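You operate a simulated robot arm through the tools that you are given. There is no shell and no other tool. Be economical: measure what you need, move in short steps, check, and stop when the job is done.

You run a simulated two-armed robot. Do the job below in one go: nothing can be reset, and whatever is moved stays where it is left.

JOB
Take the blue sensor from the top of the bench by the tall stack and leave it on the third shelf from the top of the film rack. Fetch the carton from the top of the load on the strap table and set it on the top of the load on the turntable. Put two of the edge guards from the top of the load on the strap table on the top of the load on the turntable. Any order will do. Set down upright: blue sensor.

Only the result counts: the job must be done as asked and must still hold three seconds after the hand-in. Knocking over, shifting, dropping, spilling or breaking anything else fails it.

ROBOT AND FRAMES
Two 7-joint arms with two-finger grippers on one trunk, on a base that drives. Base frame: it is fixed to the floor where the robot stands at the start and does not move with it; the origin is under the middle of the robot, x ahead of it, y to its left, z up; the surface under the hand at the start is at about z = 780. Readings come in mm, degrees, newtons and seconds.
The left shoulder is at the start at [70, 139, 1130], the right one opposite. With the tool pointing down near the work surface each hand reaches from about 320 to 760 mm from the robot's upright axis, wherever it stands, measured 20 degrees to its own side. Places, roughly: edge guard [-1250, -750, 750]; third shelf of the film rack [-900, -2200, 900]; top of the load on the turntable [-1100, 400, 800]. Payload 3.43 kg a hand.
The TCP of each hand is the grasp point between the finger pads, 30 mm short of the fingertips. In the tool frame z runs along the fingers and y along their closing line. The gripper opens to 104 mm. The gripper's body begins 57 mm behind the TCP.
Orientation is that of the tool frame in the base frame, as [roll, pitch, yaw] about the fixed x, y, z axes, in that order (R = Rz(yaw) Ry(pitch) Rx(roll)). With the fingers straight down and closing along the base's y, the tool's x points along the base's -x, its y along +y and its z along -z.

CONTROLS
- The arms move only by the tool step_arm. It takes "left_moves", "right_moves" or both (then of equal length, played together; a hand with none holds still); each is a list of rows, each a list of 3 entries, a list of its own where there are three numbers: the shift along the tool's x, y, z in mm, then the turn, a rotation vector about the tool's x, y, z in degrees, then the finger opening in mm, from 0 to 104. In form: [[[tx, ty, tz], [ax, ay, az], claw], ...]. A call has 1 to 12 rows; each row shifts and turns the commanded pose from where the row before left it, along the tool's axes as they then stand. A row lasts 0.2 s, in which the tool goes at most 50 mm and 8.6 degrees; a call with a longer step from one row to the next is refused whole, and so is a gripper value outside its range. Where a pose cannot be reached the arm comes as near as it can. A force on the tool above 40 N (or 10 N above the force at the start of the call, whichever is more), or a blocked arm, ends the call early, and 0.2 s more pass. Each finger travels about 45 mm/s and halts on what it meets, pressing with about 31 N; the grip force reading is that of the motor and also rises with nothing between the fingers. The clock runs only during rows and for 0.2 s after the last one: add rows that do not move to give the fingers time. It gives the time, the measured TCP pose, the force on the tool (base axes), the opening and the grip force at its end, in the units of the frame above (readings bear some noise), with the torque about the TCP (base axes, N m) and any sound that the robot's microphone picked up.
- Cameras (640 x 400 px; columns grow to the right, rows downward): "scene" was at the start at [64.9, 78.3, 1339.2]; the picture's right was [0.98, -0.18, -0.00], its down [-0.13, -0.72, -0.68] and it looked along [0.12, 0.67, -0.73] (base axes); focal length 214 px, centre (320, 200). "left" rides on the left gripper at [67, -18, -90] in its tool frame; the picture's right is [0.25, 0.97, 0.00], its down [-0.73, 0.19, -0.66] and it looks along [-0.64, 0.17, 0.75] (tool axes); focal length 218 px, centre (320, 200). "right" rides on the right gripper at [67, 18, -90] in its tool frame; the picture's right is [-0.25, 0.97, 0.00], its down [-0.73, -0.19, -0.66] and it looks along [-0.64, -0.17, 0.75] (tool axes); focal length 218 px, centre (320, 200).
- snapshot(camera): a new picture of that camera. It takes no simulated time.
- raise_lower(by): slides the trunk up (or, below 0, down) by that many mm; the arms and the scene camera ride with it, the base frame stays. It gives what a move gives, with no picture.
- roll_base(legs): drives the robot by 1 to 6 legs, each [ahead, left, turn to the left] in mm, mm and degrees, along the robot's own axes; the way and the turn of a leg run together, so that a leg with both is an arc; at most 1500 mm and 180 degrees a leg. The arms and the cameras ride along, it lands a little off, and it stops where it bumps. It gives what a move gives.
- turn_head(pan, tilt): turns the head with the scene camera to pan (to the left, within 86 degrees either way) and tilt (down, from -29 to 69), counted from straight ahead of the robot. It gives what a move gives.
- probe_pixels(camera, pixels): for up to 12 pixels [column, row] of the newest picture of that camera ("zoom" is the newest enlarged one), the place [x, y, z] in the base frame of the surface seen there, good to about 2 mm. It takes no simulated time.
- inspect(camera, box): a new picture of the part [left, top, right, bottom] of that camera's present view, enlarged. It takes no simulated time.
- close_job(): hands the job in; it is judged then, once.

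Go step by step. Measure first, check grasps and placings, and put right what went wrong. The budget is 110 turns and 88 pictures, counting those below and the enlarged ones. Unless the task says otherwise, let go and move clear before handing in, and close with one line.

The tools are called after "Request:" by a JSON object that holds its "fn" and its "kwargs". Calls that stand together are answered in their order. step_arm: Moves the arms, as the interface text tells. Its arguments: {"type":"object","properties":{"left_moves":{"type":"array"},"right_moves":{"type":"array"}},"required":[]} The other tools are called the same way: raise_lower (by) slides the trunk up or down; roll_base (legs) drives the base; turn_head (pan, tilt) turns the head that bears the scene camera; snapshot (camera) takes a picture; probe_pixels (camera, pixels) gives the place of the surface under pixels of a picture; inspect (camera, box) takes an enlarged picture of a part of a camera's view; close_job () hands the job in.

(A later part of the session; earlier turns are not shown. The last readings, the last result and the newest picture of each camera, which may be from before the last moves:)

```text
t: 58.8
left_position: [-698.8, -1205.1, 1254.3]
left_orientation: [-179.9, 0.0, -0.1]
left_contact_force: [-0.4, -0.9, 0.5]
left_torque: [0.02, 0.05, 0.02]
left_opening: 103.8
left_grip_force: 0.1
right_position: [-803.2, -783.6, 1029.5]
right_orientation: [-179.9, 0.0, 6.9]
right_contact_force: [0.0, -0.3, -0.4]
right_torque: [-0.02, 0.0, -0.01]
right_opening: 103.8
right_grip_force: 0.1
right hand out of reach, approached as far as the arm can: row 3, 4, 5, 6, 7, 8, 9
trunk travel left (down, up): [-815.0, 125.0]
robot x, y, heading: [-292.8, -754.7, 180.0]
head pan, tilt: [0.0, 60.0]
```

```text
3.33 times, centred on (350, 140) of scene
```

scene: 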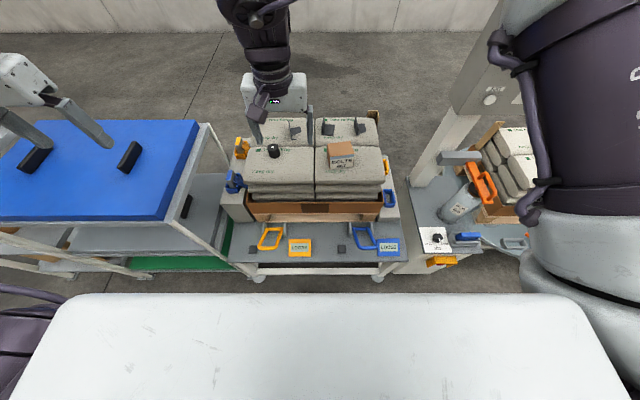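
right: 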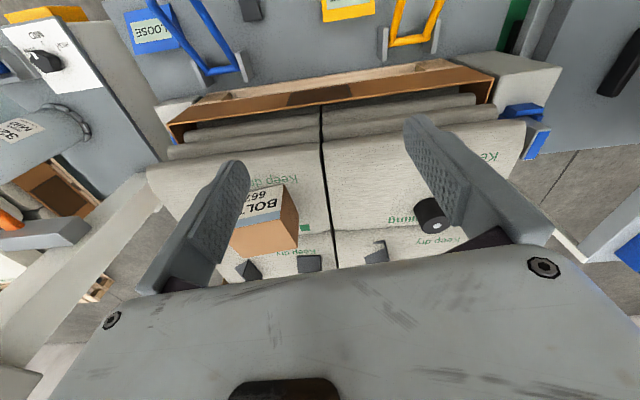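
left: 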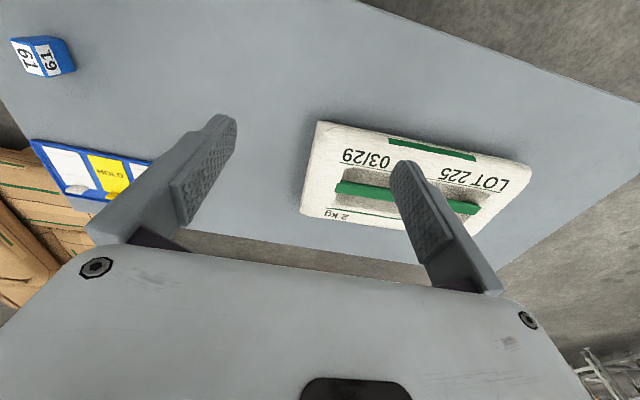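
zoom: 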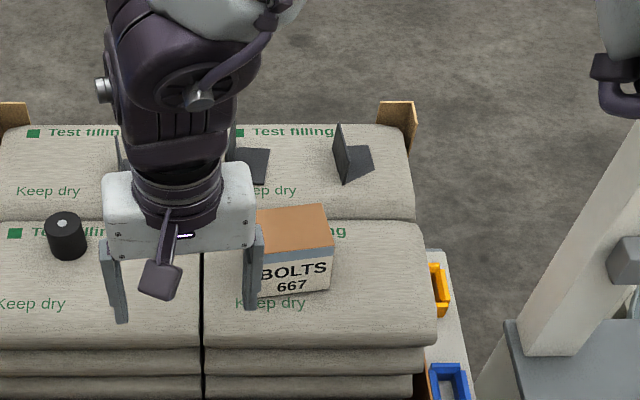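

The arm stalled short at x −803, out of reach with the trunk so high. I'll raise the hand a little, then lower the trunk to regain reach.

Request:
{"fn": "step_arm", "kwargs": {"right_moves": [[[0, 0, -40], [0, 0, 0], 104], [[0, 0, -40], [0, 0, 0], 104]]}}

Request:
{"fn": "raise_lower", "kwargs": {"by": -100}}

```text
t: 59.4
left_position: [-697.7, -1203.6, 1256.2]
left_orientation: [180.0, 0.0, -0.2]
left_contact_force: [0.2, -0.7, -0.4]
left_torque: [-0.02, 0.0, 0.02]
left_opening: 103.9
left_grip_force: 0.0
right_position: [-802.0, -782.6, 1111.4]
right_orientation: [-179.9, 0.0, 7.2]
right_contact_force: [-0.4, -0.5, 0.9]
right_torque: [0.0, 0.0, -0.04]
right_opening: 104.0
right_grip_force: 0.0
trunk travel left (down, up): [-815.0, 125.0]
robot x, y, heading: [-289.7, -757.2, 179.8]
head pan, tilt: [0.0, 60.0]
```

```text
t: 60.8
left_position: [-699.5, -1205.0, 1153.9]
left_orientation: [179.9, -0.1, -0.2]
left_contact_force: [0.6, -0.6, 0.2]
left_torque: [-0.03, -0.02, 0.0]
left_opening: 104.2
left_grip_force: 0.0
right_position: [-804.0, -783.5, 1008.9]
right_orientation: [180.0, 0.1, 7.2]
right_contact_force: [-0.2, 0.1, 0.3]
right_torque: [0.01, 0.01, 0.0]
right_opening: 104.2
right_grip_force: 0.1
trunk travel left (down, up): [-715.0, 225.0]
robot x, y, heading: [-289.0, -756.3, 179.7]
head pan, tilt: [0.0, 60.0]
```

Now retry the horizontal move over the carton at z 1009; the tips at 979 clear its 930 top.

Request:
{"fn": "step_arm", "kwargs": {"right_moves": [[[-36.1, -31.2, 0], [0, 0, 0], 104], [[-36.1, -31.2, 0], [0, 0, 0], 104], [[-36.1, -31.2, 0], [0, 0, 0], 104], [[-36.1, -31.2, 0], [0, 0, 0], 104]]}}

```text
t: 61.8
left_position: [-700.4, -1205.0, 1154.7]
left_orientation: [-180.0, -0.1, -0.2]
left_contact_force: [-0.4, 0.6, 0.4]
left_torque: [0.04, -0.03, 0.01]
left_opening: 103.9
left_grip_force: 0.1
right_position: [-813.4, -777.2, 1009.3]
right_orientation: [-179.9, 0.1, 7.2]
right_contact_force: [-1.4, -0.6, 0.6]
right_torque: [-0.02, -0.01, 0.03]
right_opening: 103.7
right_grip_force: 0.1
right hand out of reach, approached as far as the arm can: row 1, 2, 3, 4
trunk travel left (down, up): [-715.0, 225.0]
robot x, y, heading: [-287.3, -755.0, 179.9]
head pan, tilt: [0.0, 60.0]
```

The hand needs to sit lower relative to the shoulder for reach. I'll raise the trunk and lower the hand, then go out.

Request:
{"fn": "raise_lower", "kwargs": {"by": 150}}

Request:
{"fn": "step_arm", "kwargs": {"right_moves": [[[0, 0, 48], [0, 0, 0], 104], [[0, 0, 48], [0, 0, 0], 104], [[0, 0, 48], [0, 0, 0], 104], [[-36, -25, 0], [0, 0, 0], 104], [[-36, -25, 0], [0, 0, 0], 104], [[-36, -25, 0], [0, 0, 0], 104], [[-28, -44, 0], [0, 0, 0], 104]]}}

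```text
t: 63.5
left_position: [-700.6, -1205.5, 1304.4]
left_orientation: [179.9, -0.1, -0.2]
left_contact_force: [0.4, -0.2, -0.3]
left_torque: [0.01, -0.01, 0.02]
left_opening: 103.9
left_grip_force: 0.0
right_position: [-813.7, -776.1, 1160.0]
right_orientation: [180.0, 0.0, 7.2]
right_contact_force: [0.4, -0.2, -0.2]
right_torque: [-0.01, -0.02, 0.04]
right_opening: 103.9
right_grip_force: 0.1
trunk travel left (down, up): [-865.0, 75.0]
robot x, y, heading: [-287.3, -753.1, 179.9]
head pan, tilt: [0.0, 60.0]
```

```text
refused: row 7 steps farther than a row can; nothing moved
```

Request:
{"fn": "step_arm", "kwargs": {"right_moves": [[[0, 0, 48], [0, 0, 0], 104], [[0, 0, 48], [0, 0, 0], 104], [[0, 0, 48], [0, 0, 0], 104], [[-34, -29.2, 0], [0, 0, 0], 104], [[-34, -29.2, 0], [0, 0, 0], 104], [[-34, -29.2, 0], [0, 0, 0], 104], [[-34, -29.2, 0], [0, 0, 0], 104]]}}

Request:
{"fn": "snapshot", "kwargs": {"camera": "right"}}

```text
t: 65.1
left_position: [-699.0, -1204.9, 1306.0]
left_orientation: [180.0, -0.1, -0.2]
left_contact_force: [0.3, 0.2, 0.7]
left_torque: [0.0, 0.04, -0.02]
left_opening: 103.8
left_grip_force: 0.0
right_position: [-789.9, -779.1, 1049.4]
right_orientation: [-180.0, 0.0, 7.1]
right_contact_force: [-0.4, -0.5, 0.4]
right_torque: [0.01, 0.01, 0.01]
right_opening: 103.9
right_grip_force: 0.1
right hand out of reach, approached as far as the arm can: row 1, 2, 3, 4, 5, 6, 7
trunk travel left (down, up): [-865.0, 75.0]
robot x, y, heading: [-289.5, -750.9, 179.8]
head pan, tilt: [0.0, 60.0]
```

```text
55 pictures are left
```

right: 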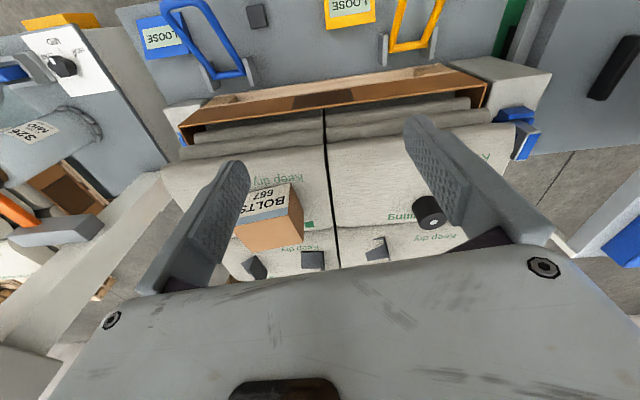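

The arm seems limited when reaching across the body. I'll swing the hand to its own side, then shift the base left to bring the carton about 20° to the right.

Request:
{"fn": "step_arm", "kwargs": {"right_moves": [[[5, -39.7, 0], [0, 0, 0], 104], [[5, -39.7, 0], [0, 0, 0], 104], [[5, -39.7, 0], [0, 0, 0], 104], [[5, -39.7, 0], [0, 0, 0], 104], [[5, -39.7, 0], [0, 0, 0], 104], [[-40, -5, 0], [0, 0, 0], 104], [[-40, -5, 0], [0, 0, 0], 104], [[-40, -5, 0], [0, 0, 0], 104]]}}

```text
t: 66.9
left_position: [-699.6, -1203.9, 1305.0]
left_orientation: [179.9, 0.1, -0.2]
left_contact_force: [0.2, -0.5, 0.3]
left_torque: [0.03, 0.0, 0.03]
left_opening: 103.9
left_grip_force: 0.2
right_position: [-759.5, -719.5, 1087.5]
right_orientation: [-180.0, 0.2, 6.9]
right_contact_force: [0.6, 0.1, 1.1]
right_torque: [-0.01, 0.0, 0.02]
right_opening: 104.1
right_grip_force: 0.0
right hand out of reach, approached as far as the arm can: row 1, 2, 3, 4, 5, 6, 7, 8
trunk travel left (down, up): [-865.0, 75.0]
robot x, y, heading: [-289.4, -754.2, 179.7]
head pan, tilt: [0.0, 60.0]
```

Still stalled, probably on a joint limit. I'll retreat upward and inward, then swing right from there.

Request:
{"fn": "step_arm", "kwargs": {"right_moves": [[[20, 0, -40], [0, 0, 7], 104], [[20, 0, -40], [0, 0, 0], 104], [[0, 0, -40], [0, 0, 0], 104], [[0, -40, 0], [0, 0, 0], 104], [[0, -40, 0], [0, 0, 0], 104], [[0, -40, 0], [0, 0, 0], 104], [[0, -40, 0], [0, 0, 0], 104]]}}

Request:
{"fn": "turn_head", "kwargs": {"pan": -20, "tilt": 45}}

Request:
{"fn": "snapshot", "kwargs": {"camera": "scene"}}

```text
t: 68.5
left_position: [-699.7, -1201.5, 1305.2]
left_orientation: [179.9, -0.1, -0.2]
left_contact_force: [-0.3, -0.4, 0.0]
left_torque: [-0.03, -0.02, 0.01]
left_opening: 104.2
left_grip_force: 0.1
right_position: [-688.5, -596.4, 1205.5]
right_orientation: [180.0, -0.1, -0.1]
right_contact_force: [-0.8, 0.0, -0.3]
right_torque: [0.01, 0.0, -0.04]
right_opening: 103.9
right_grip_force: 0.0
right hand out of reach, approached as far as the arm can: row 6, 7
trunk travel left (down, up): [-865.0, 75.0]
robot x, y, heading: [-294.6, -754.0, 179.6]
head pan, tilt: [0.0, 60.0]
```

```text
t: 69.3
left_position: [-698.6, -1202.4, 1305.1]
left_orientation: [-180.0, 0.0, -0.2]
left_contact_force: [0.7, -0.5, -0.9]
left_torque: [-0.01, 0.02, 0.01]
left_opening: 104.0
left_grip_force: 0.1
right_position: [-689.6, -596.3, 1205.2]
right_orientation: [-179.9, 0.0, -0.1]
right_contact_force: [0.3, 0.0, 0.8]
right_torque: [-0.02, -0.01, -0.03]
right_opening: 104.3
right_grip_force: 0.0
trunk travel left (down, up): [-865.0, 75.0]
robot x, y, heading: [-290.4, -752.5, 179.8]
head pan, tilt: [-20.0, 45.0]
```

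```text
54 pictures are left
```

scene: 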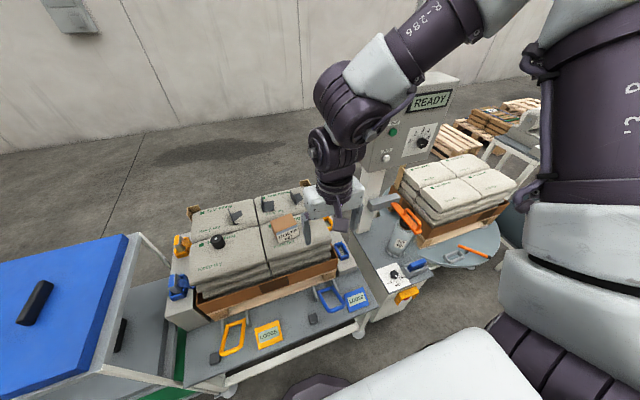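

The right arm's elbow is high and it's stuck on some limit. I'll test whether a yaw turn frees it.

Request:
{"fn": "step_arm", "kwargs": {"right_moves": [[[0, 0, 0], [0, 0, 8], 104], [[0, 0, 0], [0, 0, 8], 104], [[0, 0, 0], [0, 0, 8], 104], [[0, 0, 0], [0, 0, 8], 104], [[0, 0, 40], [0, 0, 0], 104], [[0, 0, 40], [0, 0, 0], 104], [[0, 0, 40], [0, 0, 0], 104]]}}

```text
t: 70.9
left_position: [-700.2, -1202.1, 1304.6]
left_orientation: [-180.0, -0.1, -0.3]
left_contact_force: [-0.5, 0.5, -0.1]
left_torque: [0.01, -0.04, -0.01]
left_opening: 104.3
left_grip_force: 0.0
right_position: [-688.8, -598.1, 1085.2]
right_orientation: [180.0, 0.1, -31.8]
right_contact_force: [-0.2, -0.1, 0.3]
right_torque: [-0.03, -0.03, -0.03]
right_opening: 103.9
right_grip_force: 0.1
trunk travel left (down, up): [-865.0, 75.0]
robot x, y, heading: [-289.8, -755.2, 179.6]
head pan, tilt: [-20.0, 45.0]
```

Turning the yaw negative frees the arm. I'll go on to yaw −83, which grips the carton's 67 mm side, and move over it.

Request:
{"fn": "step_arm", "kwargs": {"right_moves": [[[0, 0, 0], [0, 0, 8.5], 104], [[0, 0, 0], [0, 0, 8.5], 104], [[0, 0, 0], [0, 0, 8.5], 104], [[0, 0, 0], [0, 0, 8.5], 104], [[0, 0, 0], [0, 0, 8.5], 104], [[0, 0, 0], [0, 0, 8.5], 104], [[7.5, 47, 0], [0, 0, 0], 104], [[7.5, 47, 0], [0, 0, 0], 104], [[7.5, 47, 0], [0, 0, 0], 104], [[7.5, 47, 0], [0, 0, 0], 104], [[7.5, 47, 0], [0, 0, 0], 104], [[7.5, 47, 0], [0, 0, 0], 104]]}}

Request:
{"fn": "snapshot", "kwargs": {"camera": "right"}}

```text
t: 73.5
left_position: [-699.3, -1209.2, 1303.1]
left_orientation: [-179.7, -0.1, -0.2]
left_contact_force: [-0.4, 0.1, -0.8]
left_torque: [0.01, 0.02, 0.04]
left_opening: 103.8
left_grip_force: 0.0
right_position: [-951.5, -683.2, 1083.0]
right_orientation: [-180.0, 0.1, -82.5]
right_contact_force: [0.0, -0.6, 0.1]
right_torque: [0.08, 0.01, -0.01]
right_opening: 103.9
right_grip_force: 0.1
right hand out of reach, approached as far as the arm can: row 12
trunk travel left (down, up): [-865.0, 75.0]
robot x, y, heading: [-289.1, -756.9, 179.8]
head pan, tilt: [-20.0, 45.0]
```

```text
53 pictures are left
```

right: 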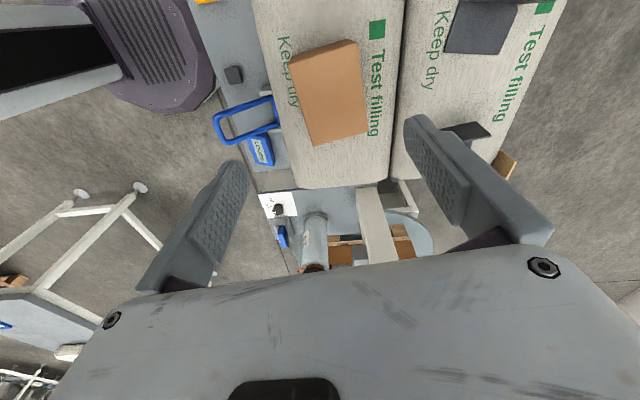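

Almost there, 12 mm short. I'll probe my base's front edge, seen at (170,110), against the table.

Request:
{"fn": "probe_pixels", "kwargs": {"camera": "right", "pixels": [[165, 108], [200, 75], [190, 95], [130, 100], [225, 100], [330, 90], [350, 45], [320, 140], [365, 130], [293, 65]]}}

```text
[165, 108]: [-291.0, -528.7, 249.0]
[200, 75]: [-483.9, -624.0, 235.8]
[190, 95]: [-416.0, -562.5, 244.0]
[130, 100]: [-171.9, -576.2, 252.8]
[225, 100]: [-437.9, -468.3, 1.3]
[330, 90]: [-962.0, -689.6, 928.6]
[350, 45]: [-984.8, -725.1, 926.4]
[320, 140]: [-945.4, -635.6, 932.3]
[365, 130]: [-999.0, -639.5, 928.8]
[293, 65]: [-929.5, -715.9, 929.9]
```

The base front is at about x −520 and the table at −660, so there's room. I'll drive ahead 60 mm, then recheck.

Request:
{"fn": "roll_base", "kwargs": {"legs": [[60, 0, 0]]}}

Request:
{"fn": "raise_lower", "kwargs": {"by": -70}}

Request:
{"fn": "snapshot", "kwargs": {"camera": "right"}}

```text
t: 74.5
left_position: [-747.9, -1202.9, 1308.3]
left_orientation: [180.0, 0.4, -0.2]
left_contact_force: [1.3, 0.6, 1.3]
left_torque: [0.0, 0.11, 0.04]
left_opening: 104.0
left_grip_force: 0.0
right_position: [-1003.3, -675.5, 1091.0]
right_orientation: [179.5, 0.0, -82.8]
right_contact_force: [1.6, 0.4, 0.5]
right_torque: [-0.01, 0.1, -0.01]
right_opening: 103.9
right_grip_force: 0.0
trunk travel left (down, up): [-865.0, 75.0]
robot x, y, heading: [-353.6, -755.0, 179.8]
head pan, tilt: [-20.0, 45.0]
```

```text
t: 75.6
left_position: [-757.6, -1204.5, 1235.9]
left_orientation: [179.9, 0.0, -0.2]
left_contact_force: [0.1, -0.3, -0.1]
left_torque: [0.0, -0.01, -0.03]
left_opening: 104.2
left_grip_force: 0.1
right_position: [-1011.5, -676.0, 1014.5]
right_orientation: [179.9, 0.0, -82.9]
right_contact_force: [0.5, -0.6, -0.3]
right_torque: [-0.04, 0.03, 0.04]
right_opening: 103.7
right_grip_force: 0.1
trunk travel left (down, up): [-795.0, 145.0]
robot x, y, heading: [-351.9, -754.4, 179.7]
head pan, tilt: [-20.0, 45.0]
```

```text
52 pictures are left
```

right: 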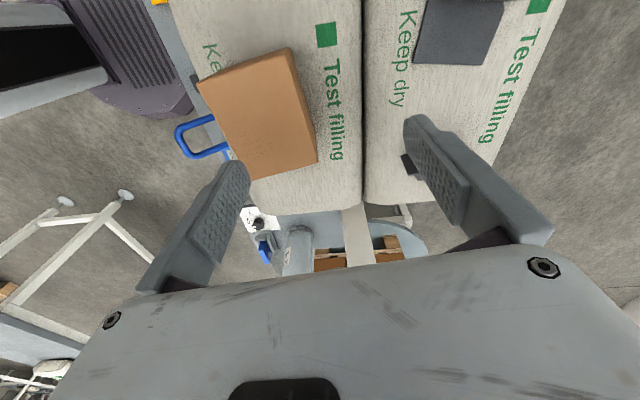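

Shift 48 mm back toward the robot, descend to TCP z≈902 in rows, then check before closing.

Request:
{"fn": "step_arm", "kwargs": {"right_moves": [[[3, -24, 0], [0, 0, 0], 104], [[3, -24, 0], [0, 0, 0], 104], [[0, 0, 0], [0, 0, 0], 104], [[0, 0, 25], [0, 0, 0], 104]]}}

Request:
{"fn": "snapshot", "kwargs": {"camera": "right"}}

Request:
{"fn": "inspect", "kwargs": {"camera": "scene", "box": [190, 150, 350, 270]}}

```text
t: 76.6
left_position: [-761.4, -1202.9, 1234.8]
left_orientation: [-179.9, -0.1, -0.3]
left_contact_force: [0.7, 0.0, 0.1]
left_torque: [-0.01, -0.01, -0.02]
left_opening: 104.0
left_grip_force: 0.0
right_position: [-962.5, -675.4, 988.2]
right_orientation: [-180.0, 0.0, -82.8]
right_contact_force: [0.3, -0.2, -0.5]
right_torque: [0.0, 0.01, 0.02]
right_opening: 103.8
right_grip_force: 0.1
trunk travel left (down, up): [-795.0, 145.0]
robot x, y, heading: [-347.1, -754.2, 180.0]
head pan, tilt: [-20.0, 45.0]
```

```text
51 pictures are left
```

right: 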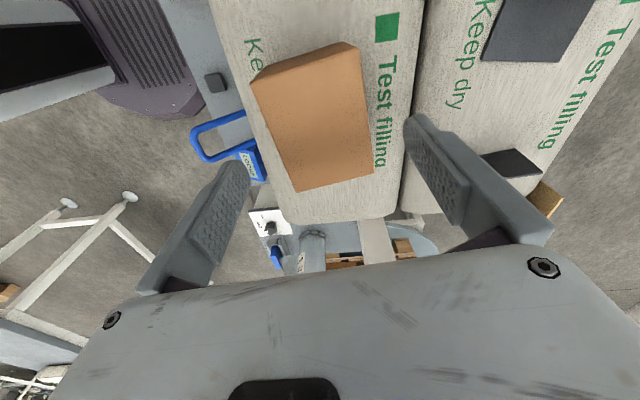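

```text
3.33 times, centred on (270, 210) of scene
```

zoom: 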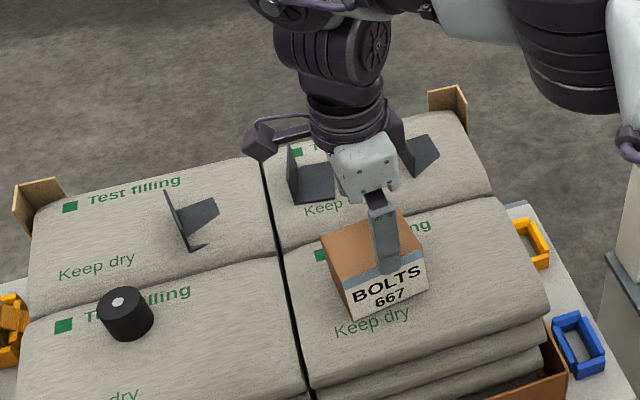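

Aligned over the carton. Descend 85 mm and close.

Request:
{"fn": "step_arm", "kwargs": {"right_moves": [[[0, 0, 35], [0, 0, 0], 104], [[0, 0, 30], [0, 0, 0], 104], [[0, 0, 15], [0, 0, 0], 104], [[0, 0, 5], [0, 0, 0], 90], [[0, 0, 0], [0, 0, 0], 75], [[0, 0, 0], [0, 0, 0], 55], [[0, 0, 0], [0, 0, 0], 50], [[0, 0, 0], [0, 0, 0], 50], [[0, 0, 0], [0, 0, 0], 50]]}}

Request:
{"fn": "snapshot", "kwargs": {"camera": "right"}}

```text
t: 78.6
left_position: [-759.5, -1203.6, 1234.2]
left_orientation: [180.0, -0.1, -0.2]
left_contact_force: [-0.8, -0.8, 0.4]
left_torque: [0.01, 0.0, -0.01]
left_opening: 103.9
left_grip_force: 0.1
right_position: [-961.6, -675.4, 903.4]
right_orientation: [-179.9, 0.0, -82.7]
right_contact_force: [0.4, 0.4, -0.4]
right_torque: [-0.05, -0.01, -0.01]
right_opening: 69.5
right_grip_force: 31.5
trunk travel left (down, up): [-795.0, 145.0]
robot x, y, heading: [-348.1, -754.8, 179.8]
head pan, tilt: [-20.0, 45.0]
```

```text
49 pictures are left
```

right: 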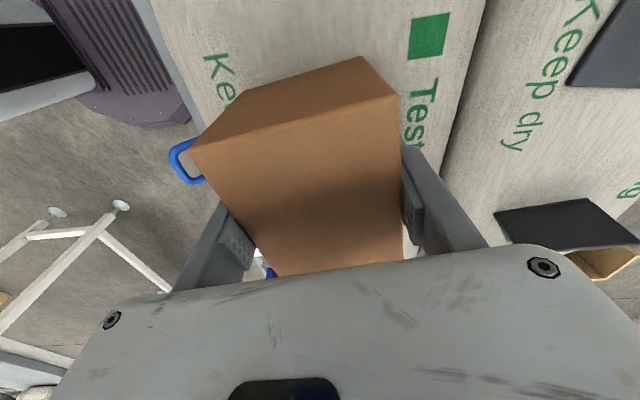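

Gripped at 69.5 mm. Lift.

Request:
{"fn": "step_arm", "kwargs": {"right_moves": [[[0, 0, -10], [0, 0, 0], 50], [[0, 0, -25], [0, 0, 0], 50], [[0, 0, -40], [0, 0, 0], 50], [[0, 0, -40], [0, 0, 0], 50], [[0, 0, -40], [0, 0, 0], 50]]}}

Request:
{"fn": "snapshot", "kwargs": {"camera": "right"}}

```text
t: 79.8
left_position: [-757.7, -1204.7, 1235.1]
left_orientation: [-179.9, 0.1, -0.2]
left_contact_force: [-0.1, -0.2, -0.5]
left_torque: [0.01, 0.03, 0.0]
left_opening: 103.7
left_grip_force: 0.1
right_position: [-961.5, -676.6, 1060.6]
right_orientation: [-179.9, -0.1, -82.8]
right_contact_force: [-0.4, -1.2, -3.3]
right_torque: [-0.01, -0.01, 0.01]
right_opening: 69.3
right_grip_force: 31.0
trunk travel left (down, up): [-795.0, 145.0]
robot x, y, heading: [-347.8, -753.5, 179.9]
head pan, tilt: [-20.0, 45.0]
```

```text
48 pictures are left
```

right: 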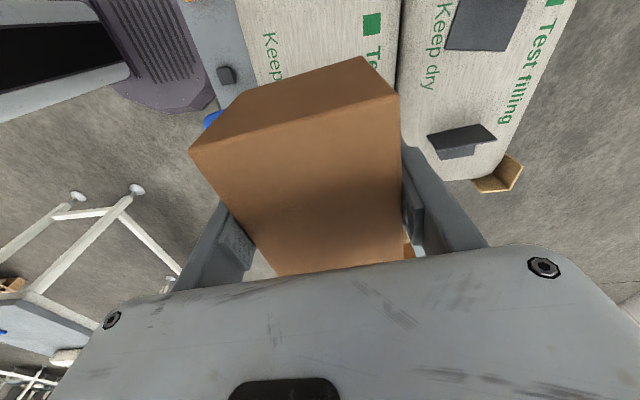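

The carton is held and weighs only about 0.3 kg. I'll back off, strafe to the turntable and look.

Request:
{"fn": "roll_base", "kwargs": {"legs": [[-340, 0, 0], [0, -1000, 0]]}}

Request:
{"fn": "turn_head", "kwargs": {"pan": 0, "tilt": 40}}

Request:
{"fn": "snapshot", "kwargs": {"camera": "scene"}}

```text
t: 86.8
left_position: [-417.1, -205.6, 1234.3]
left_orientation: [-179.9, 0.0, -0.5]
left_contact_force: [0.0, 0.4, 0.6]
left_torque: [0.05, 0.02, -0.01]
left_opening: 103.8
left_grip_force: 0.0
right_position: [-617.4, 323.0, 1059.4]
right_orientation: [-180.0, 0.0, -83.0]
right_contact_force: [0.6, 1.4, -2.2]
right_torque: [0.04, 0.0, 0.02]
right_opening: 69.5
right_grip_force: 31.2
trunk travel left (down, up): [-795.0, 145.0]
robot x, y, heading: [-8.0, 242.0, 179.7]
head pan, tilt: [-20.0, 45.0]
```

```text
t: 87.6
left_position: [-416.4, -204.6, 1235.0]
left_orientation: [180.0, 0.0, -0.5]
left_contact_force: [-0.3, -0.6, -0.1]
left_torque: [-0.01, -0.01, -0.03]
left_opening: 104.2
left_grip_force: 0.0
right_position: [-617.6, 324.8, 1059.7]
right_orientation: [179.9, 0.0, -83.1]
right_contact_force: [0.1, 0.3, -2.2]
right_torque: [0.01, -0.01, -0.01]
right_opening: 69.2
right_grip_force: 31.0
trunk travel left (down, up): [-795.0, 145.0]
robot x, y, heading: [-1.0, 245.4, 179.5]
head pan, tilt: [0.0, 40.0]
```

```text
47 pictures are left
```

scene: 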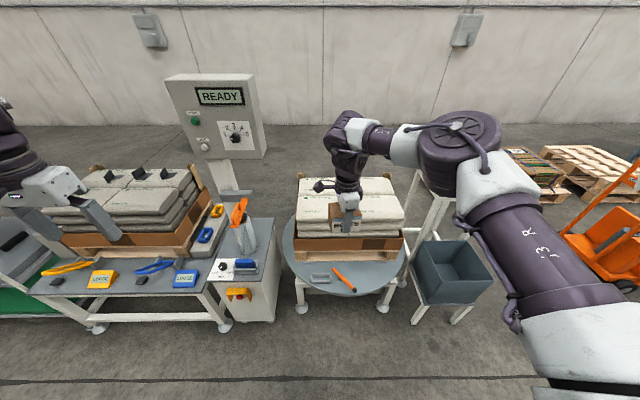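

The turntable load's top looks empty. I'll probe its corners and the table front.

Request:
{"fn": "probe_pixels", "kwargs": {"camera": "scene", "pixels": [[303, 218], [400, 218], [302, 185], [390, 182], [375, 205], [320, 205], [330, 228], [375, 195], [340, 294], [300, 308], [385, 305], [314, 184]]}}

Request:
{"fn": "inspect", "kwargs": {"camera": "scene", "box": [270, 160, 430, 310]}}

```text
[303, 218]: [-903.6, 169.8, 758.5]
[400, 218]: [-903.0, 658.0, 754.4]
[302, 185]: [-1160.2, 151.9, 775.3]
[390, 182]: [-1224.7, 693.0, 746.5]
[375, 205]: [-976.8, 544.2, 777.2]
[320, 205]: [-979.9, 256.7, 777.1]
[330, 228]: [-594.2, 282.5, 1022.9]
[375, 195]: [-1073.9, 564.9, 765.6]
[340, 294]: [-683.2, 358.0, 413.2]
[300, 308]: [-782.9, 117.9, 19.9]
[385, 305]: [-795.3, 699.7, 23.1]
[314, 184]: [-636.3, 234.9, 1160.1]
```

```text
2.67 times, centred on (350, 235) of scene
```

zoom: 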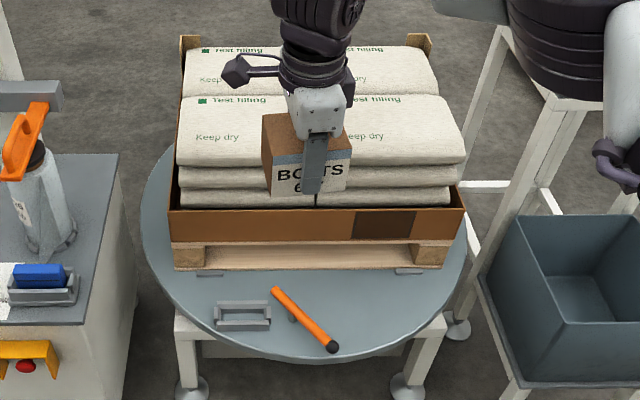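

The load top is at z 777, spanning x −890..−1280 and y 150..680. Before driving in, I'll probe the panel and post so the left arm stays clear.

Request:
{"fn": "probe_pixels", "kwargs": {"camera": "scene", "pixels": [[172, 90], [260, 90], [215, 152], [225, 175], [240, 215], [235, 205], [265, 270], [265, 315], [440, 200], [450, 265], [430, 310], [330, 300]]}}

```text
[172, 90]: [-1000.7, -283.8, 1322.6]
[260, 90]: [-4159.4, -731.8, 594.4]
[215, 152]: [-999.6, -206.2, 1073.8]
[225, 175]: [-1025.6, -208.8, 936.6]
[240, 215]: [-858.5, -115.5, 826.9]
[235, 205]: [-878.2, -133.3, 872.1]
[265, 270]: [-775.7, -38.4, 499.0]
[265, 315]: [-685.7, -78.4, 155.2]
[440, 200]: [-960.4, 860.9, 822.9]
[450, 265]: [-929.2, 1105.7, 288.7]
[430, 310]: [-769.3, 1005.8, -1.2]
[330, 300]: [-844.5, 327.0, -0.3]
```

The panel face at x −1000 leaves the left hand (to about −785) clear. I'll drive ahead 365 mm and lower the trunk.

Request:
{"fn": "roll_base", "kwargs": {"legs": [[365, 25, 0]]}}

Request:
{"fn": "raise_lower", "kwargs": {"by": -110}}

Request:
{"fn": "snapshot", "kwargs": {"camera": "right"}}

Request:
{"fn": "snapshot", "kwargs": {"camera": "scene"}}

```text
t: 90.0
left_position: [-783.7, -223.9, 1234.9]
left_orientation: [-180.0, 0.1, -0.7]
left_contact_force: [0.0, 0.8, -0.7]
left_torque: [0.01, 0.01, 0.0]
left_opening: 103.9
left_grip_force: 0.0
right_position: [-984.0, 303.7, 1059.6]
right_orientation: [179.9, 0.0, -83.2]
right_contact_force: [0.2, -0.8, -2.4]
right_torque: [-0.01, -0.01, 0.0]
right_opening: 69.2
right_grip_force: 31.0
trunk travel left (down, up): [-795.0, 145.0]
robot x, y, heading: [-372.5, 222.3, 179.2]
head pan, tilt: [0.0, 40.0]
```

```text
t: 91.4
left_position: [-784.8, -223.4, 1125.1]
left_orientation: [-180.0, 0.1, -0.6]
left_contact_force: [-0.2, -0.3, 0.1]
left_torque: [0.0, -0.04, 0.03]
left_opening: 104.1
left_grip_force: 0.0
right_position: [-986.2, 305.1, 948.5]
right_orientation: [179.9, 0.0, -83.2]
right_contact_force: [-0.1, 1.1, -2.5]
right_torque: [0.03, -0.04, -0.03]
right_opening: 69.6
right_grip_force: 31.5
trunk travel left (down, up): [-685.0, 255.0]
robot x, y, heading: [-372.8, 223.1, 179.6]
head pan, tilt: [0.0, 40.0]
```

```text
45 pictures are left
```

right: 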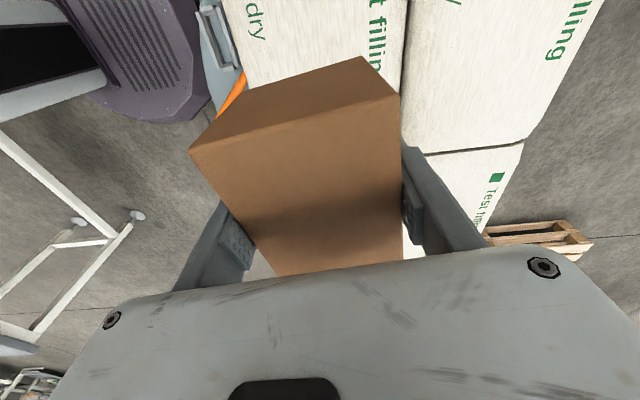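

```text
44 pictures are left
```

scene: 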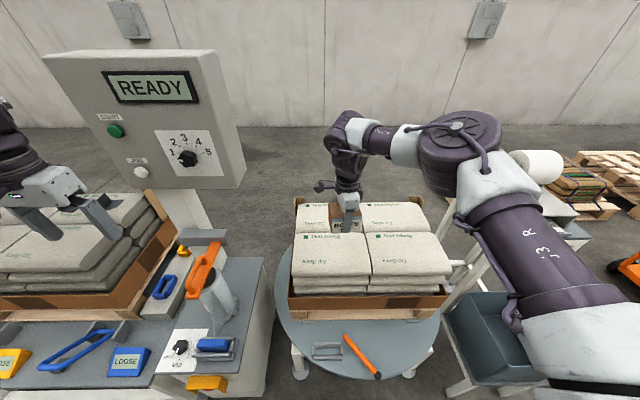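

Over the front-left bag. I'll descend to about 8 mm above expected contact.

Request:
{"fn": "step_arm", "kwargs": {"right_moves": [[[0, 0, 35], [0, 0, 0], 50], [[0, 0, 35], [0, 0, 0], 50], [[0, 0, 30], [0, 0, 0], 50], [[0, 0, 15], [0, 0, 0], 50], [[0, 0, 5], [0, 0, 0], 50], [[0, 0, 2], [0, 0, 0], 50], [[0, 0, 0], [0, 0, 0], 50]]}}

Request:
{"fn": "inspect", "kwargs": {"camera": "scene", "box": [280, 180, 460, 330]}}

```text
t: 93.0
left_position: [-785.4, -224.5, 1124.7]
left_orientation: [180.0, 0.0, -0.8]
left_contact_force: [-0.2, -0.4, -0.1]
left_torque: [-0.04, 0.0, -0.01]
left_opening: 104.0
left_grip_force: 0.1
right_position: [-985.6, 304.0, 826.8]
right_orientation: [179.9, -0.1, -83.2]
right_contact_force: [-0.8, 0.3, -3.0]
right_torque: [-0.02, -0.02, 0.0]
right_opening: 69.5
right_grip_force: 30.7
trunk travel left (down, up): [-685.0, 255.0]
robot x, y, heading: [-373.0, 223.3, 179.5]
head pan, tilt: [0.0, 40.0]
```

```text
2.67 times, centred on (370, 255) of scene
```

zoom: 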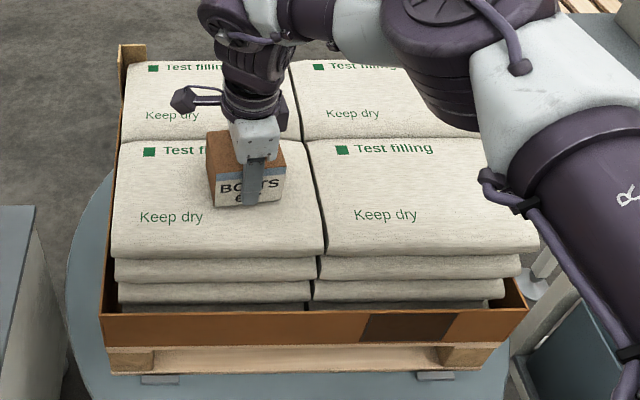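

Slightly above the bag. I'll step down in 2 mm steps to contact.

Request:
{"fn": "step_arm", "kwargs": {"right_moves": [[[0, 0, 2], [0, 0, 0], 50], [[0, 0, 2], [0, 0, 0], 50], [[0, 0, 1.5], [0, 0, 0], 50], [[0, 0, 1.5], [0, 0, 0], 50], [[0, 0, 0], [0, 0, 0], 50]]}}

```text
t: 94.2
left_position: [-783.9, -224.8, 1125.3]
left_orientation: [-180.0, 0.1, -0.8]
left_contact_force: [0.4, -0.2, 0.4]
left_torque: [0.0, 0.02, 0.02]
left_opening: 104.1
left_grip_force: 0.1
right_position: [-984.1, 304.7, 823.7]
right_orientation: [179.7, -0.1, -83.3]
right_contact_force: [-5.0, 2.0, 18.4]
right_torque: [-0.84, 0.41, -0.16]
right_opening: 69.5
right_grip_force: 30.8
trunk travel left (down, up): [-685.0, 255.0]
robot x, y, heading: [-374.3, 221.4, 179.4]
head pan, tilt: [0.0, 40.0]
```

Contact at 18 N. Open and rise.

Request:
{"fn": "step_arm", "kwargs": {"right_moves": [[[0, 0, -1], [0, 0, 0], 72], [[0, 0, 0], [0, 0, 0], 80], [[0, 0, 0], [0, 0, 0], 95], [[0, 0, 0], [0, 0, 0], 100], [[0, 0, -20], [0, 0, 0], 100], [[0, 0, -40], [0, 0, 0], 100], [[0, 0, -40], [0, 0, 0], 100], [[0, 0, -40], [0, 0, 0], 100]]}}

Request:
{"fn": "snapshot", "kwargs": {"camera": "right"}}

Request:
{"fn": "inspect", "kwargs": {"camera": "scene", "box": [280, 180, 460, 330]}}

```text
t: 96.0
left_position: [-782.8, -225.1, 1125.2]
left_orientation: [-179.9, 0.0, -0.7]
left_contact_force: [-0.4, -0.1, -0.7]
left_torque: [-0.01, -0.01, 0.02]
left_opening: 104.0
left_grip_force: 0.1
right_position: [-984.8, 304.6, 962.0]
right_orientation: [179.9, 0.0, -83.2]
right_contact_force: [0.4, 0.1, 0.3]
right_torque: [-0.01, 0.04, -0.02]
right_opening: 100.2
right_grip_force: 0.2
trunk travel left (down, up): [-685.0, 255.0]
robot x, y, heading: [-375.8, 222.2, 179.4]
head pan, tilt: [0.0, 40.0]
```

```text
42 pictures are left
```

right: 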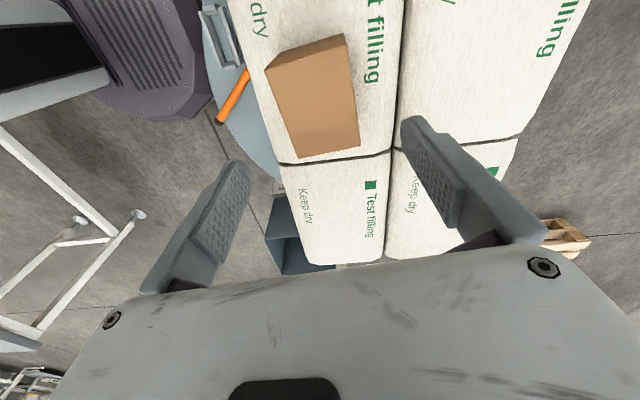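

```text
2.67 times, centred on (370, 255) of scene
```

zoom: 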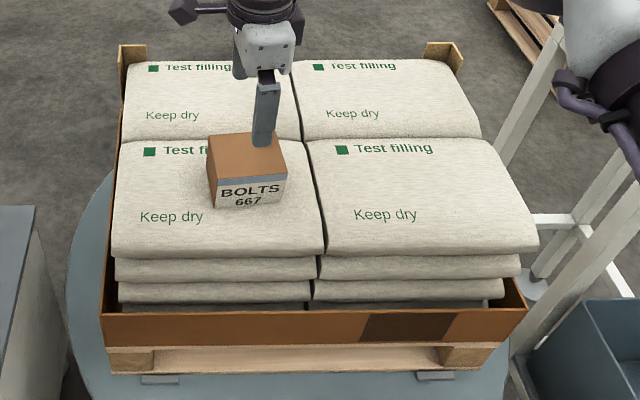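

The carton sits flat on the turntable load. For the guards I need the fingers to close along y, so I'll turn the right hand on to yaw ≈ −172, away from the stuck end of the wrist range.

Request:
{"fn": "step_arm", "kwargs": {"right_moves": [[[0, 0, 0], [0, 0, 8.1], 100], [[0, 0, 0], [0, 0, 8.1], 100], [[0, 0, 0], [0, 0, 8.1], 100], [[0, 0, 0], [0, 0, 8.1], 100], [[0, 0, 0], [0, 0, 8.1], 100], [[0, 0, 0], [0, 0, 8.1], 100], [[0, 0, 0], [0, 0, 8.1], 100], [[0, 0, 0], [0, 0, 8.1], 100], [[0, 0, 0], [0, 0, 8.1], 100], [[0, 0, 0], [0, 0, 8.1], 100], [[0, 0, 0], [0, 0, 8.1], 100]]}}

Request:
{"fn": "roll_base", "kwargs": {"legs": [[-375, 0, 0], [0, 1060, 0]]}}

```text
t: 98.4
left_position: [-785.6, -224.3, 1125.5]
left_orientation: [-179.9, 0.0, -0.7]
left_contact_force: [0.4, -0.7, 0.5]
left_torque: [0.0, -0.02, -0.05]
left_opening: 103.7
left_grip_force: 0.1
right_position: [-985.3, 305.2, 960.7]
right_orientation: [-180.0, 0.0, -172.5]
right_contact_force: [0.4, 0.3, 0.2]
right_torque: [-0.01, -0.02, 0.02]
right_opening: 100.3
right_grip_force: 0.1
trunk travel left (down, up): [-685.0, 255.0]
robot x, y, heading: [-372.4, 224.8, 179.1]
head pan, tilt: [0.0, 40.0]
```

```text
t: 105.8
left_position: [-427.2, -1275.3, 1125.5]
left_orientation: [180.0, 0.0, -1.0]
left_contact_force: [0.2, 0.7, 0.2]
left_torque: [0.02, -0.03, -0.02]
left_opening: 104.1
left_grip_force: 0.0
right_position: [-622.5, -745.5, 961.1]
right_orientation: [-180.0, 0.0, -172.7]
right_contact_force: [-0.3, 0.8, 1.1]
right_torque: [0.03, 0.0, -0.02]
right_opening: 100.2
right_grip_force: 0.1
trunk travel left (down, up): [-685.0, 255.0]
robot x, y, heading: [-9.2, -831.3, 178.7]
head pan, tilt: [0.0, 40.0]
```

The wrist reached yaw −172. Raising the trunk 120 and driving in to x≈−390.

Request:
{"fn": "raise_lower", "kwargs": {"by": 120}}

Request:
{"fn": "roll_base", "kwargs": {"legs": [[380, 0, 1]]}}

Request:
{"fn": "turn_head", "kwargs": {"pan": 0, "tilt": 60}}

Request:
{"fn": "snapshot", "kwargs": {"camera": "scene"}}

Request:
{"fn": "snapshot", "kwargs": {"camera": "right"}}

```text
t: 107.3
left_position: [-425.9, -1275.5, 1244.1]
left_orientation: [-179.9, -0.1, -0.9]
left_contact_force: [0.1, 0.5, 0.0]
left_torque: [-0.01, 0.02, -0.01]
left_opening: 103.9
left_grip_force: 0.0
right_position: [-622.5, -745.6, 1081.2]
right_orientation: [180.0, 0.1, -172.8]
right_contact_force: [0.8, 0.0, -0.3]
right_torque: [0.01, -0.02, 0.01]
right_opening: 99.7
right_grip_force: 0.0
trunk travel left (down, up): [-805.0, 135.0]
robot x, y, heading: [-14.3, -827.1, 178.9]
head pan, tilt: [0.0, 40.0]
```

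```text
t: 109.7
left_position: [-797.1, -1279.7, 1246.6]
left_orientation: [180.0, 0.0, 0.0]
left_contact_force: [0.5, 0.4, 0.3]
left_torque: [0.02, 0.0, 0.01]
left_opening: 104.3
left_grip_force: 0.1
right_position: [-1003.8, -754.1, 1081.4]
right_orientation: [-180.0, -0.1, -171.6]
right_contact_force: [0.0, -1.1, -0.4]
right_torque: [0.02, 0.01, -0.01]
right_opening: 100.0
right_grip_force: 0.0
trunk travel left (down, up): [-805.0, 135.0]
robot x, y, heading: [-391.7, -828.5, -180.1]
head pan, tilt: [0.0, 40.0]
```

```text
t: 110.5
left_position: [-799.1, -1280.2, 1245.7]
left_orientation: [-179.9, -0.1, -0.1]
left_contact_force: [0.4, -0.3, 0.2]
left_torque: [0.02, 0.05, 0.01]
left_opening: 103.8
left_grip_force: 0.1
right_position: [-1006.0, -752.7, 1080.4]
right_orientation: [179.9, -0.1, -171.6]
right_contact_force: [0.1, 1.2, 0.5]
right_torque: [0.02, -0.02, 0.0]
right_opening: 99.7
right_grip_force: 0.0
trunk travel left (down, up): [-805.0, 135.0]
robot x, y, heading: [-389.3, -832.6, -180.0]
head pan, tilt: [0.0, 60.0]
```

```text
40 pictures are left
```

scene: 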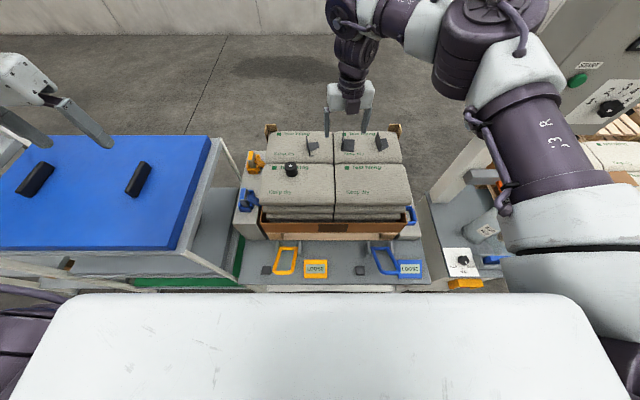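

```text
39 pictures are left
```

right: 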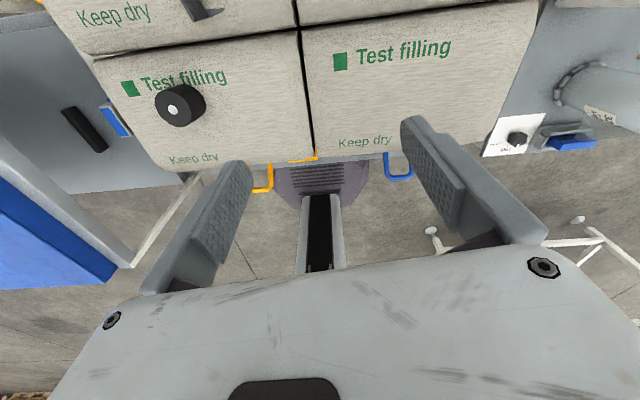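

The hand is over the load, the camera looking back toward me. I'll zoom the scene on the guards for precise poses.

Request:
{"fn": "inspect", "kwargs": {"camera": "scene", "box": [295, 125, 405, 175]}}

```text
5.82 times, centred on (350, 150) of scene
```

zoom: 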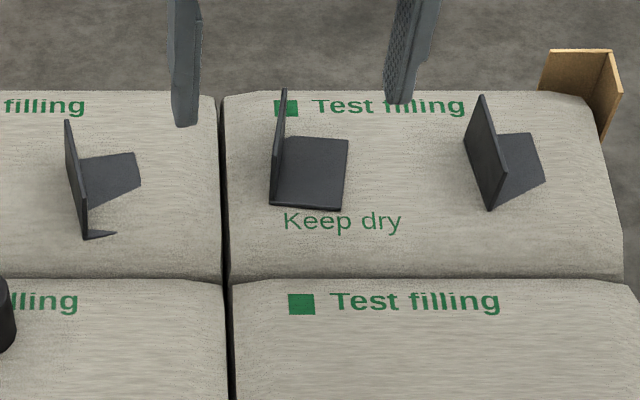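

Request:
{"fn": "probe_pixels", "kwargs": {"camera": "zoom", "pixels": [[483, 99], [505, 168], [490, 205], [478, 155], [528, 138], [542, 180], [284, 92], [279, 155], [272, 202], [343, 143], [338, 205], [310, 170]]}}

Request:
{"fn": "probe_pixels", "kwargs": {"camera": "zoom", "pixels": [[495, 135], [487, 120], [500, 160], [490, 180], [470, 145], [515, 185], [282, 120], [285, 140], [276, 180], [285, 100], [520, 225], [330, 240]]}}

```text
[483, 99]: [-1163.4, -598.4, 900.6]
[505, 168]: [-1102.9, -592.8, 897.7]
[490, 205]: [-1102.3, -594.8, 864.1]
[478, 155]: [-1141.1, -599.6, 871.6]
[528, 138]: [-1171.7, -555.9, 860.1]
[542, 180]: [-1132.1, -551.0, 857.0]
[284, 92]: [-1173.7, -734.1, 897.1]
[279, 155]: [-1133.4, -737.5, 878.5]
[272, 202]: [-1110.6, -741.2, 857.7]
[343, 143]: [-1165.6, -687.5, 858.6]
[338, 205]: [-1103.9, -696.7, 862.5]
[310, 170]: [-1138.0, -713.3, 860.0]
```

```text
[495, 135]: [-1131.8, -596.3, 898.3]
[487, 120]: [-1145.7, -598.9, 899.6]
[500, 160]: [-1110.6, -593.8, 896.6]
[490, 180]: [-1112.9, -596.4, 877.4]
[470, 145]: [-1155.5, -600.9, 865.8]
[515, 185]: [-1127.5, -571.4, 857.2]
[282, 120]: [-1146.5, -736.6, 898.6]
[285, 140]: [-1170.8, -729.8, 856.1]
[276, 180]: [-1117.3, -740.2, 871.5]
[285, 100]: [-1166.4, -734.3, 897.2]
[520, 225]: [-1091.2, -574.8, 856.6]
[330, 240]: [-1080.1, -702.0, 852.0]
```

G1's leg runs (−1103,−593) to (−1166,−599), top 899. I'll tilt the hand forward 24° for reach and move above it.

Request:
{"fn": "step_arm", "kwargs": {"right_moves": [[[0, 0, 0], [0, 0, 2.8], 70], [[0, 0, 0], [0, 8, 0], 70], [[0, 0, 0], [0, 8, 0], 70], [[0, 0, 0], [0, 8, 0], 70], [[24.2, 41.8, 10.8], [0, 0, 0], 70], [[24.2, 41.8, 10.8], [0, 0, 0], 70], [[24.2, 41.8, 10.8], [0, 0, 0], 70], [[24.2, 41.8, 10.8], [0, 0, 0], 70], [[0, 0, 0], [0, 0, 0], 70]]}}

Request:
{"fn": "inspect", "kwargs": {"camera": "scene", "box": [270, 60, 450, 200]}}

```text
t: 112.5
left_position: [-796.2, -1279.3, 1244.9]
left_orientation: [-179.8, 0.0, -0.1]
left_contact_force: [-0.7, -0.2, -0.3]
left_torque: [0.0, 0.04, -0.01]
left_opening: 104.1
left_grip_force: 0.1
right_position: [-1126.0, -597.3, 1082.9]
right_orientation: [179.9, -24.0, -174.4]
right_contact_force: [-0.2, 0.0, -0.4]
right_torque: [-0.05, 0.0, 0.0]
right_opening: 70.1
right_grip_force: 0.0
trunk travel left (down, up): [-805.0, 135.0]
robot x, y, heading: [-388.2, -829.6, -180.0]
head pan, tilt: [0.0, 60.0]
```

```text
2.86 times, centred on (360, 130) of scene
```

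zoom: 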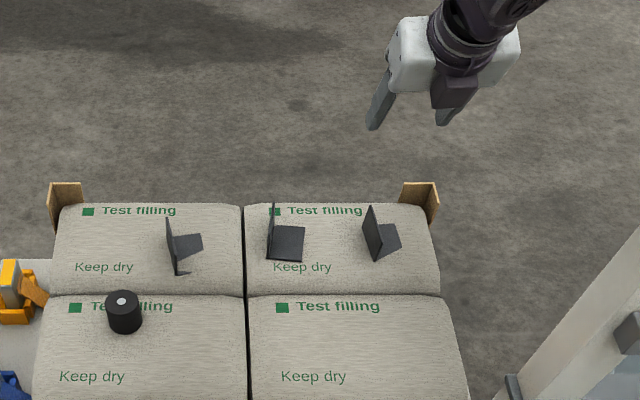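

Reached. I'll descend 140 mm to just above the leg and check with the wrist camera.

Request:
{"fn": "step_arm", "kwargs": {"right_moves": [[[-19, 0, 42.6], [0, 0, 0], 70], [[-19, 0, 42.6], [0, 0, 0], 70], [[-19, 0, 42.6], [0, 0, 0], 70], [[0, 0, 0], [0, 0, 0], 70]]}}

Request:
{"fn": "snapshot", "kwargs": {"camera": "right"}}

Request:
{"fn": "inspect", "kwargs": {"camera": "scene", "box": [330, 100, 420, 170]}}

```text
t: 113.5
left_position: [-797.6, -1280.9, 1244.8]
left_orientation: [180.0, 0.0, 0.0]
left_contact_force: [0.4, 0.3, -0.6]
left_torque: [-0.01, -0.02, -0.01]
left_opening: 104.2
left_grip_force: 0.0
right_position: [-1126.4, -597.3, 942.7]
right_orientation: [180.0, -24.0, -174.4]
right_contact_force: [-0.3, 1.0, 0.7]
right_torque: [0.02, 0.01, -0.04]
right_opening: 69.7
right_grip_force: 0.0
trunk travel left (down, up): [-805.0, 135.0]
robot x, y, heading: [-391.4, -830.0, -179.8]
head pan, tilt: [0.0, 60.0]
```

```text
36 pictures are left
```

right: 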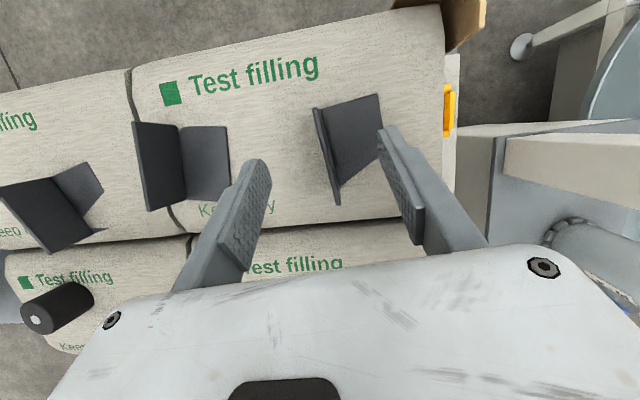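

```text
5.71 times, centred on (375, 135) of scene
```

zoom: 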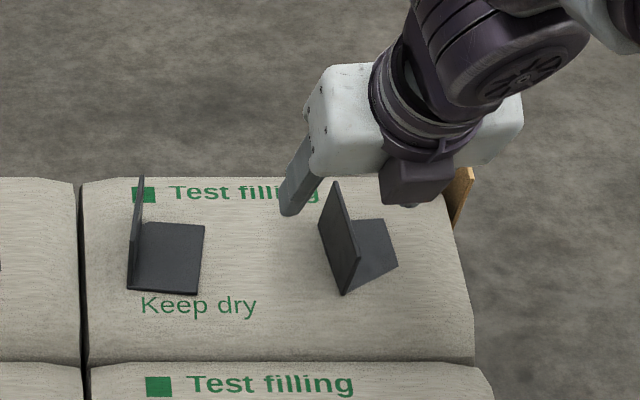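

The fingers straddle the leg. Descend 36 mm and close.

Request:
{"fn": "step_arm", "kwargs": {"right_moves": [[[-7.3, 0, 16.5], [0, 0, 0], 70], [[-7.3, 0, 16.5], [0, 0, 0], 70], [[0, 0, 0], [0, 0, 0], 50], [[0, 0, 0], [0, 0, 0], 30], [[0, 0, 0], [0, 0, 0], 15], [[0, 0, 0], [0, 0, 0], 0], [[0, 0, 0], [0, 0, 0], 0], [[0, 0, 0], [0, 0, 0], 0], [[0, 0, 0], [0, 0, 0], 0], [[0, 0, 0], [0, 0, 0], 0]]}}

Request:
{"fn": "snapshot", "kwargs": {"camera": "right"}}

```text
t: 115.7
left_position: [-797.6, -1280.5, 1245.6]
left_orientation: [-179.9, 0.0, 0.0]
left_contact_force: [-0.7, -0.1, 0.4]
left_torque: [0.0, 0.03, -0.05]
left_opening: 104.1
left_grip_force: 0.0
right_position: [-1126.1, -598.7, 906.1]
right_orientation: [180.0, -24.0, -174.5]
right_contact_force: [-0.3, 0.0, 0.0]
right_torque: [0.0, -0.02, 0.0]
right_opening: 6.1
right_grip_force: 30.3
trunk travel left (down, up): [-805.0, 135.0]
robot x, y, heading: [-390.9, -828.8, -180.2]
head pan, tilt: [0.0, 60.0]
```

```text
34 pictures are left
```

right: 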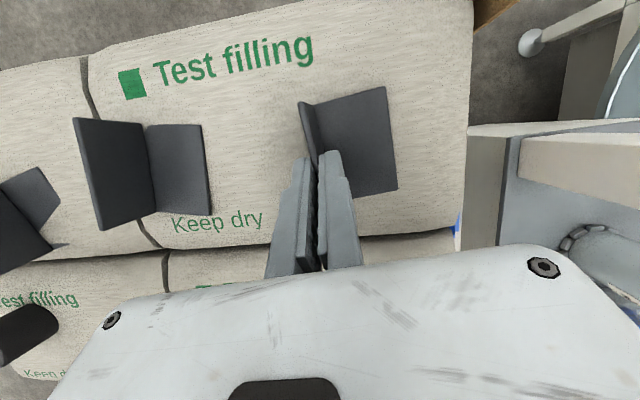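

Gripped the guard's leg at 6 mm opening. Lift 150 mm and check.

Request:
{"fn": "step_arm", "kwargs": {"right_moves": [[[4, 0, -9], [0, 0, 0], 0], [[15.5, 0, -34.7], [0, 0, 0], 0], [[15.5, 0, -34.7], [0, 0, 0], 0], [[15.5, 0, -34.7], [0, 0, 0], 0], [[15.5, 0, -34.7], [0, 0, 0], 0]]}}

Request:
{"fn": "snapshot", "kwargs": {"camera": "right"}}

```text
t: 116.9
left_position: [-796.4, -1280.4, 1245.4]
left_orientation: [-179.9, -0.1, 0.0]
left_contact_force: [-0.3, 0.1, -0.3]
left_torque: [-0.02, 0.0, 0.01]
left_opening: 104.0
left_grip_force: 0.1
right_position: [-1125.7, -598.9, 1068.1]
right_orientation: [-180.0, -23.9, -174.6]
right_contact_force: [-1.0, 0.4, -0.8]
right_torque: [-0.03, 0.03, 0.02]
right_opening: 6.0
right_grip_force: 31.1
trunk travel left (down, up): [-805.0, 135.0]
robot x, y, heading: [-388.7, -832.9, -179.9]
head pan, tilt: [0.0, 60.0]
```

```text
33 pictures are left
```

right: 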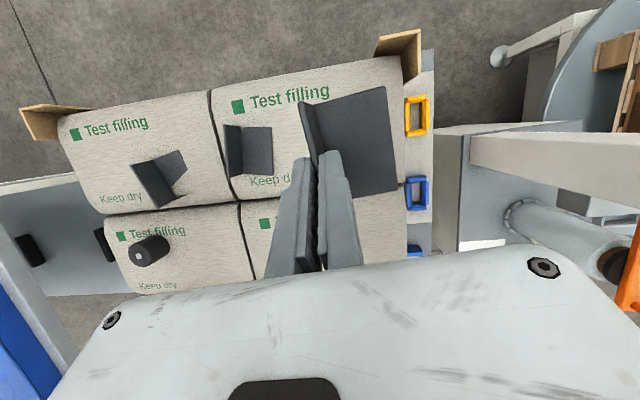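

Held. I'll back out, strafe to the turntable and stop at a safe height.

Request:
{"fn": "roll_base", "kwargs": {"legs": [[-380, 0, 0], [0, -1168, 0], [235, 0, 0]]}}

Request:
{"fn": "turn_head", "kwargs": {"pan": -10, "tilt": 50}}

Request:
{"fn": "snapshot", "kwargs": {"camera": "scene"}}

```text
t: 126.2
left_position: [-648.3, -94.8, 1247.4]
left_orientation: [179.9, 0.1, -0.9]
left_contact_force: [0.1, 0.2, 0.5]
left_torque: [0.0, 0.04, 0.02]
left_opening: 104.1
left_grip_force: 0.1
right_position: [-966.8, 591.7, 1068.8]
right_orientation: [179.9, -24.1, -175.4]
right_contact_force: [1.2, -0.1, 0.2]
right_torque: [-0.02, 0.04, 0.02]
right_opening: 6.0
right_grip_force: 30.7
trunk travel left (down, up): [-805.0, 135.0]
robot x, y, heading: [-233.1, 346.3, 178.9]
head pan, tilt: [0.0, 60.0]
```

```text
t: 127.0
left_position: [-651.3, -93.6, 1243.9]
left_orientation: [-179.9, -0.1, -0.9]
left_contact_force: [0.0, 0.7, 0.1]
left_torque: [0.0, 0.0, -0.02]
left_opening: 104.1
left_grip_force: 0.0
right_position: [-968.8, 592.5, 1067.6]
right_orientation: [-180.0, -24.0, -175.4]
right_contact_force: [-0.1, 0.2, -0.9]
right_torque: [0.0, -0.02, 0.02]
right_opening: 6.2
right_grip_force: 31.4
trunk travel left (down, up): [-805.0, 135.0]
robot x, y, heading: [-237.8, 353.4, 179.1]
head pan, tilt: [-10.0, 50.0]
```

```text
32 pictures are left
```

scene: 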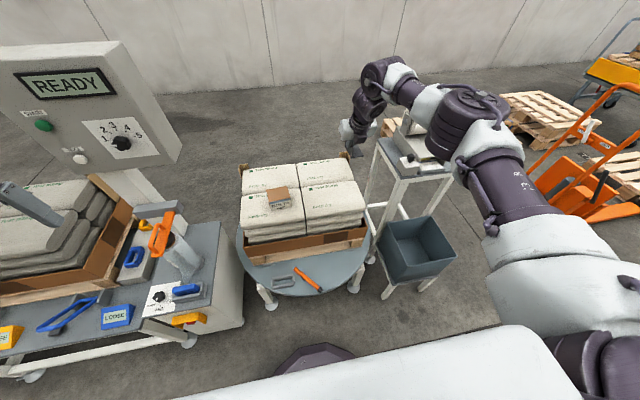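

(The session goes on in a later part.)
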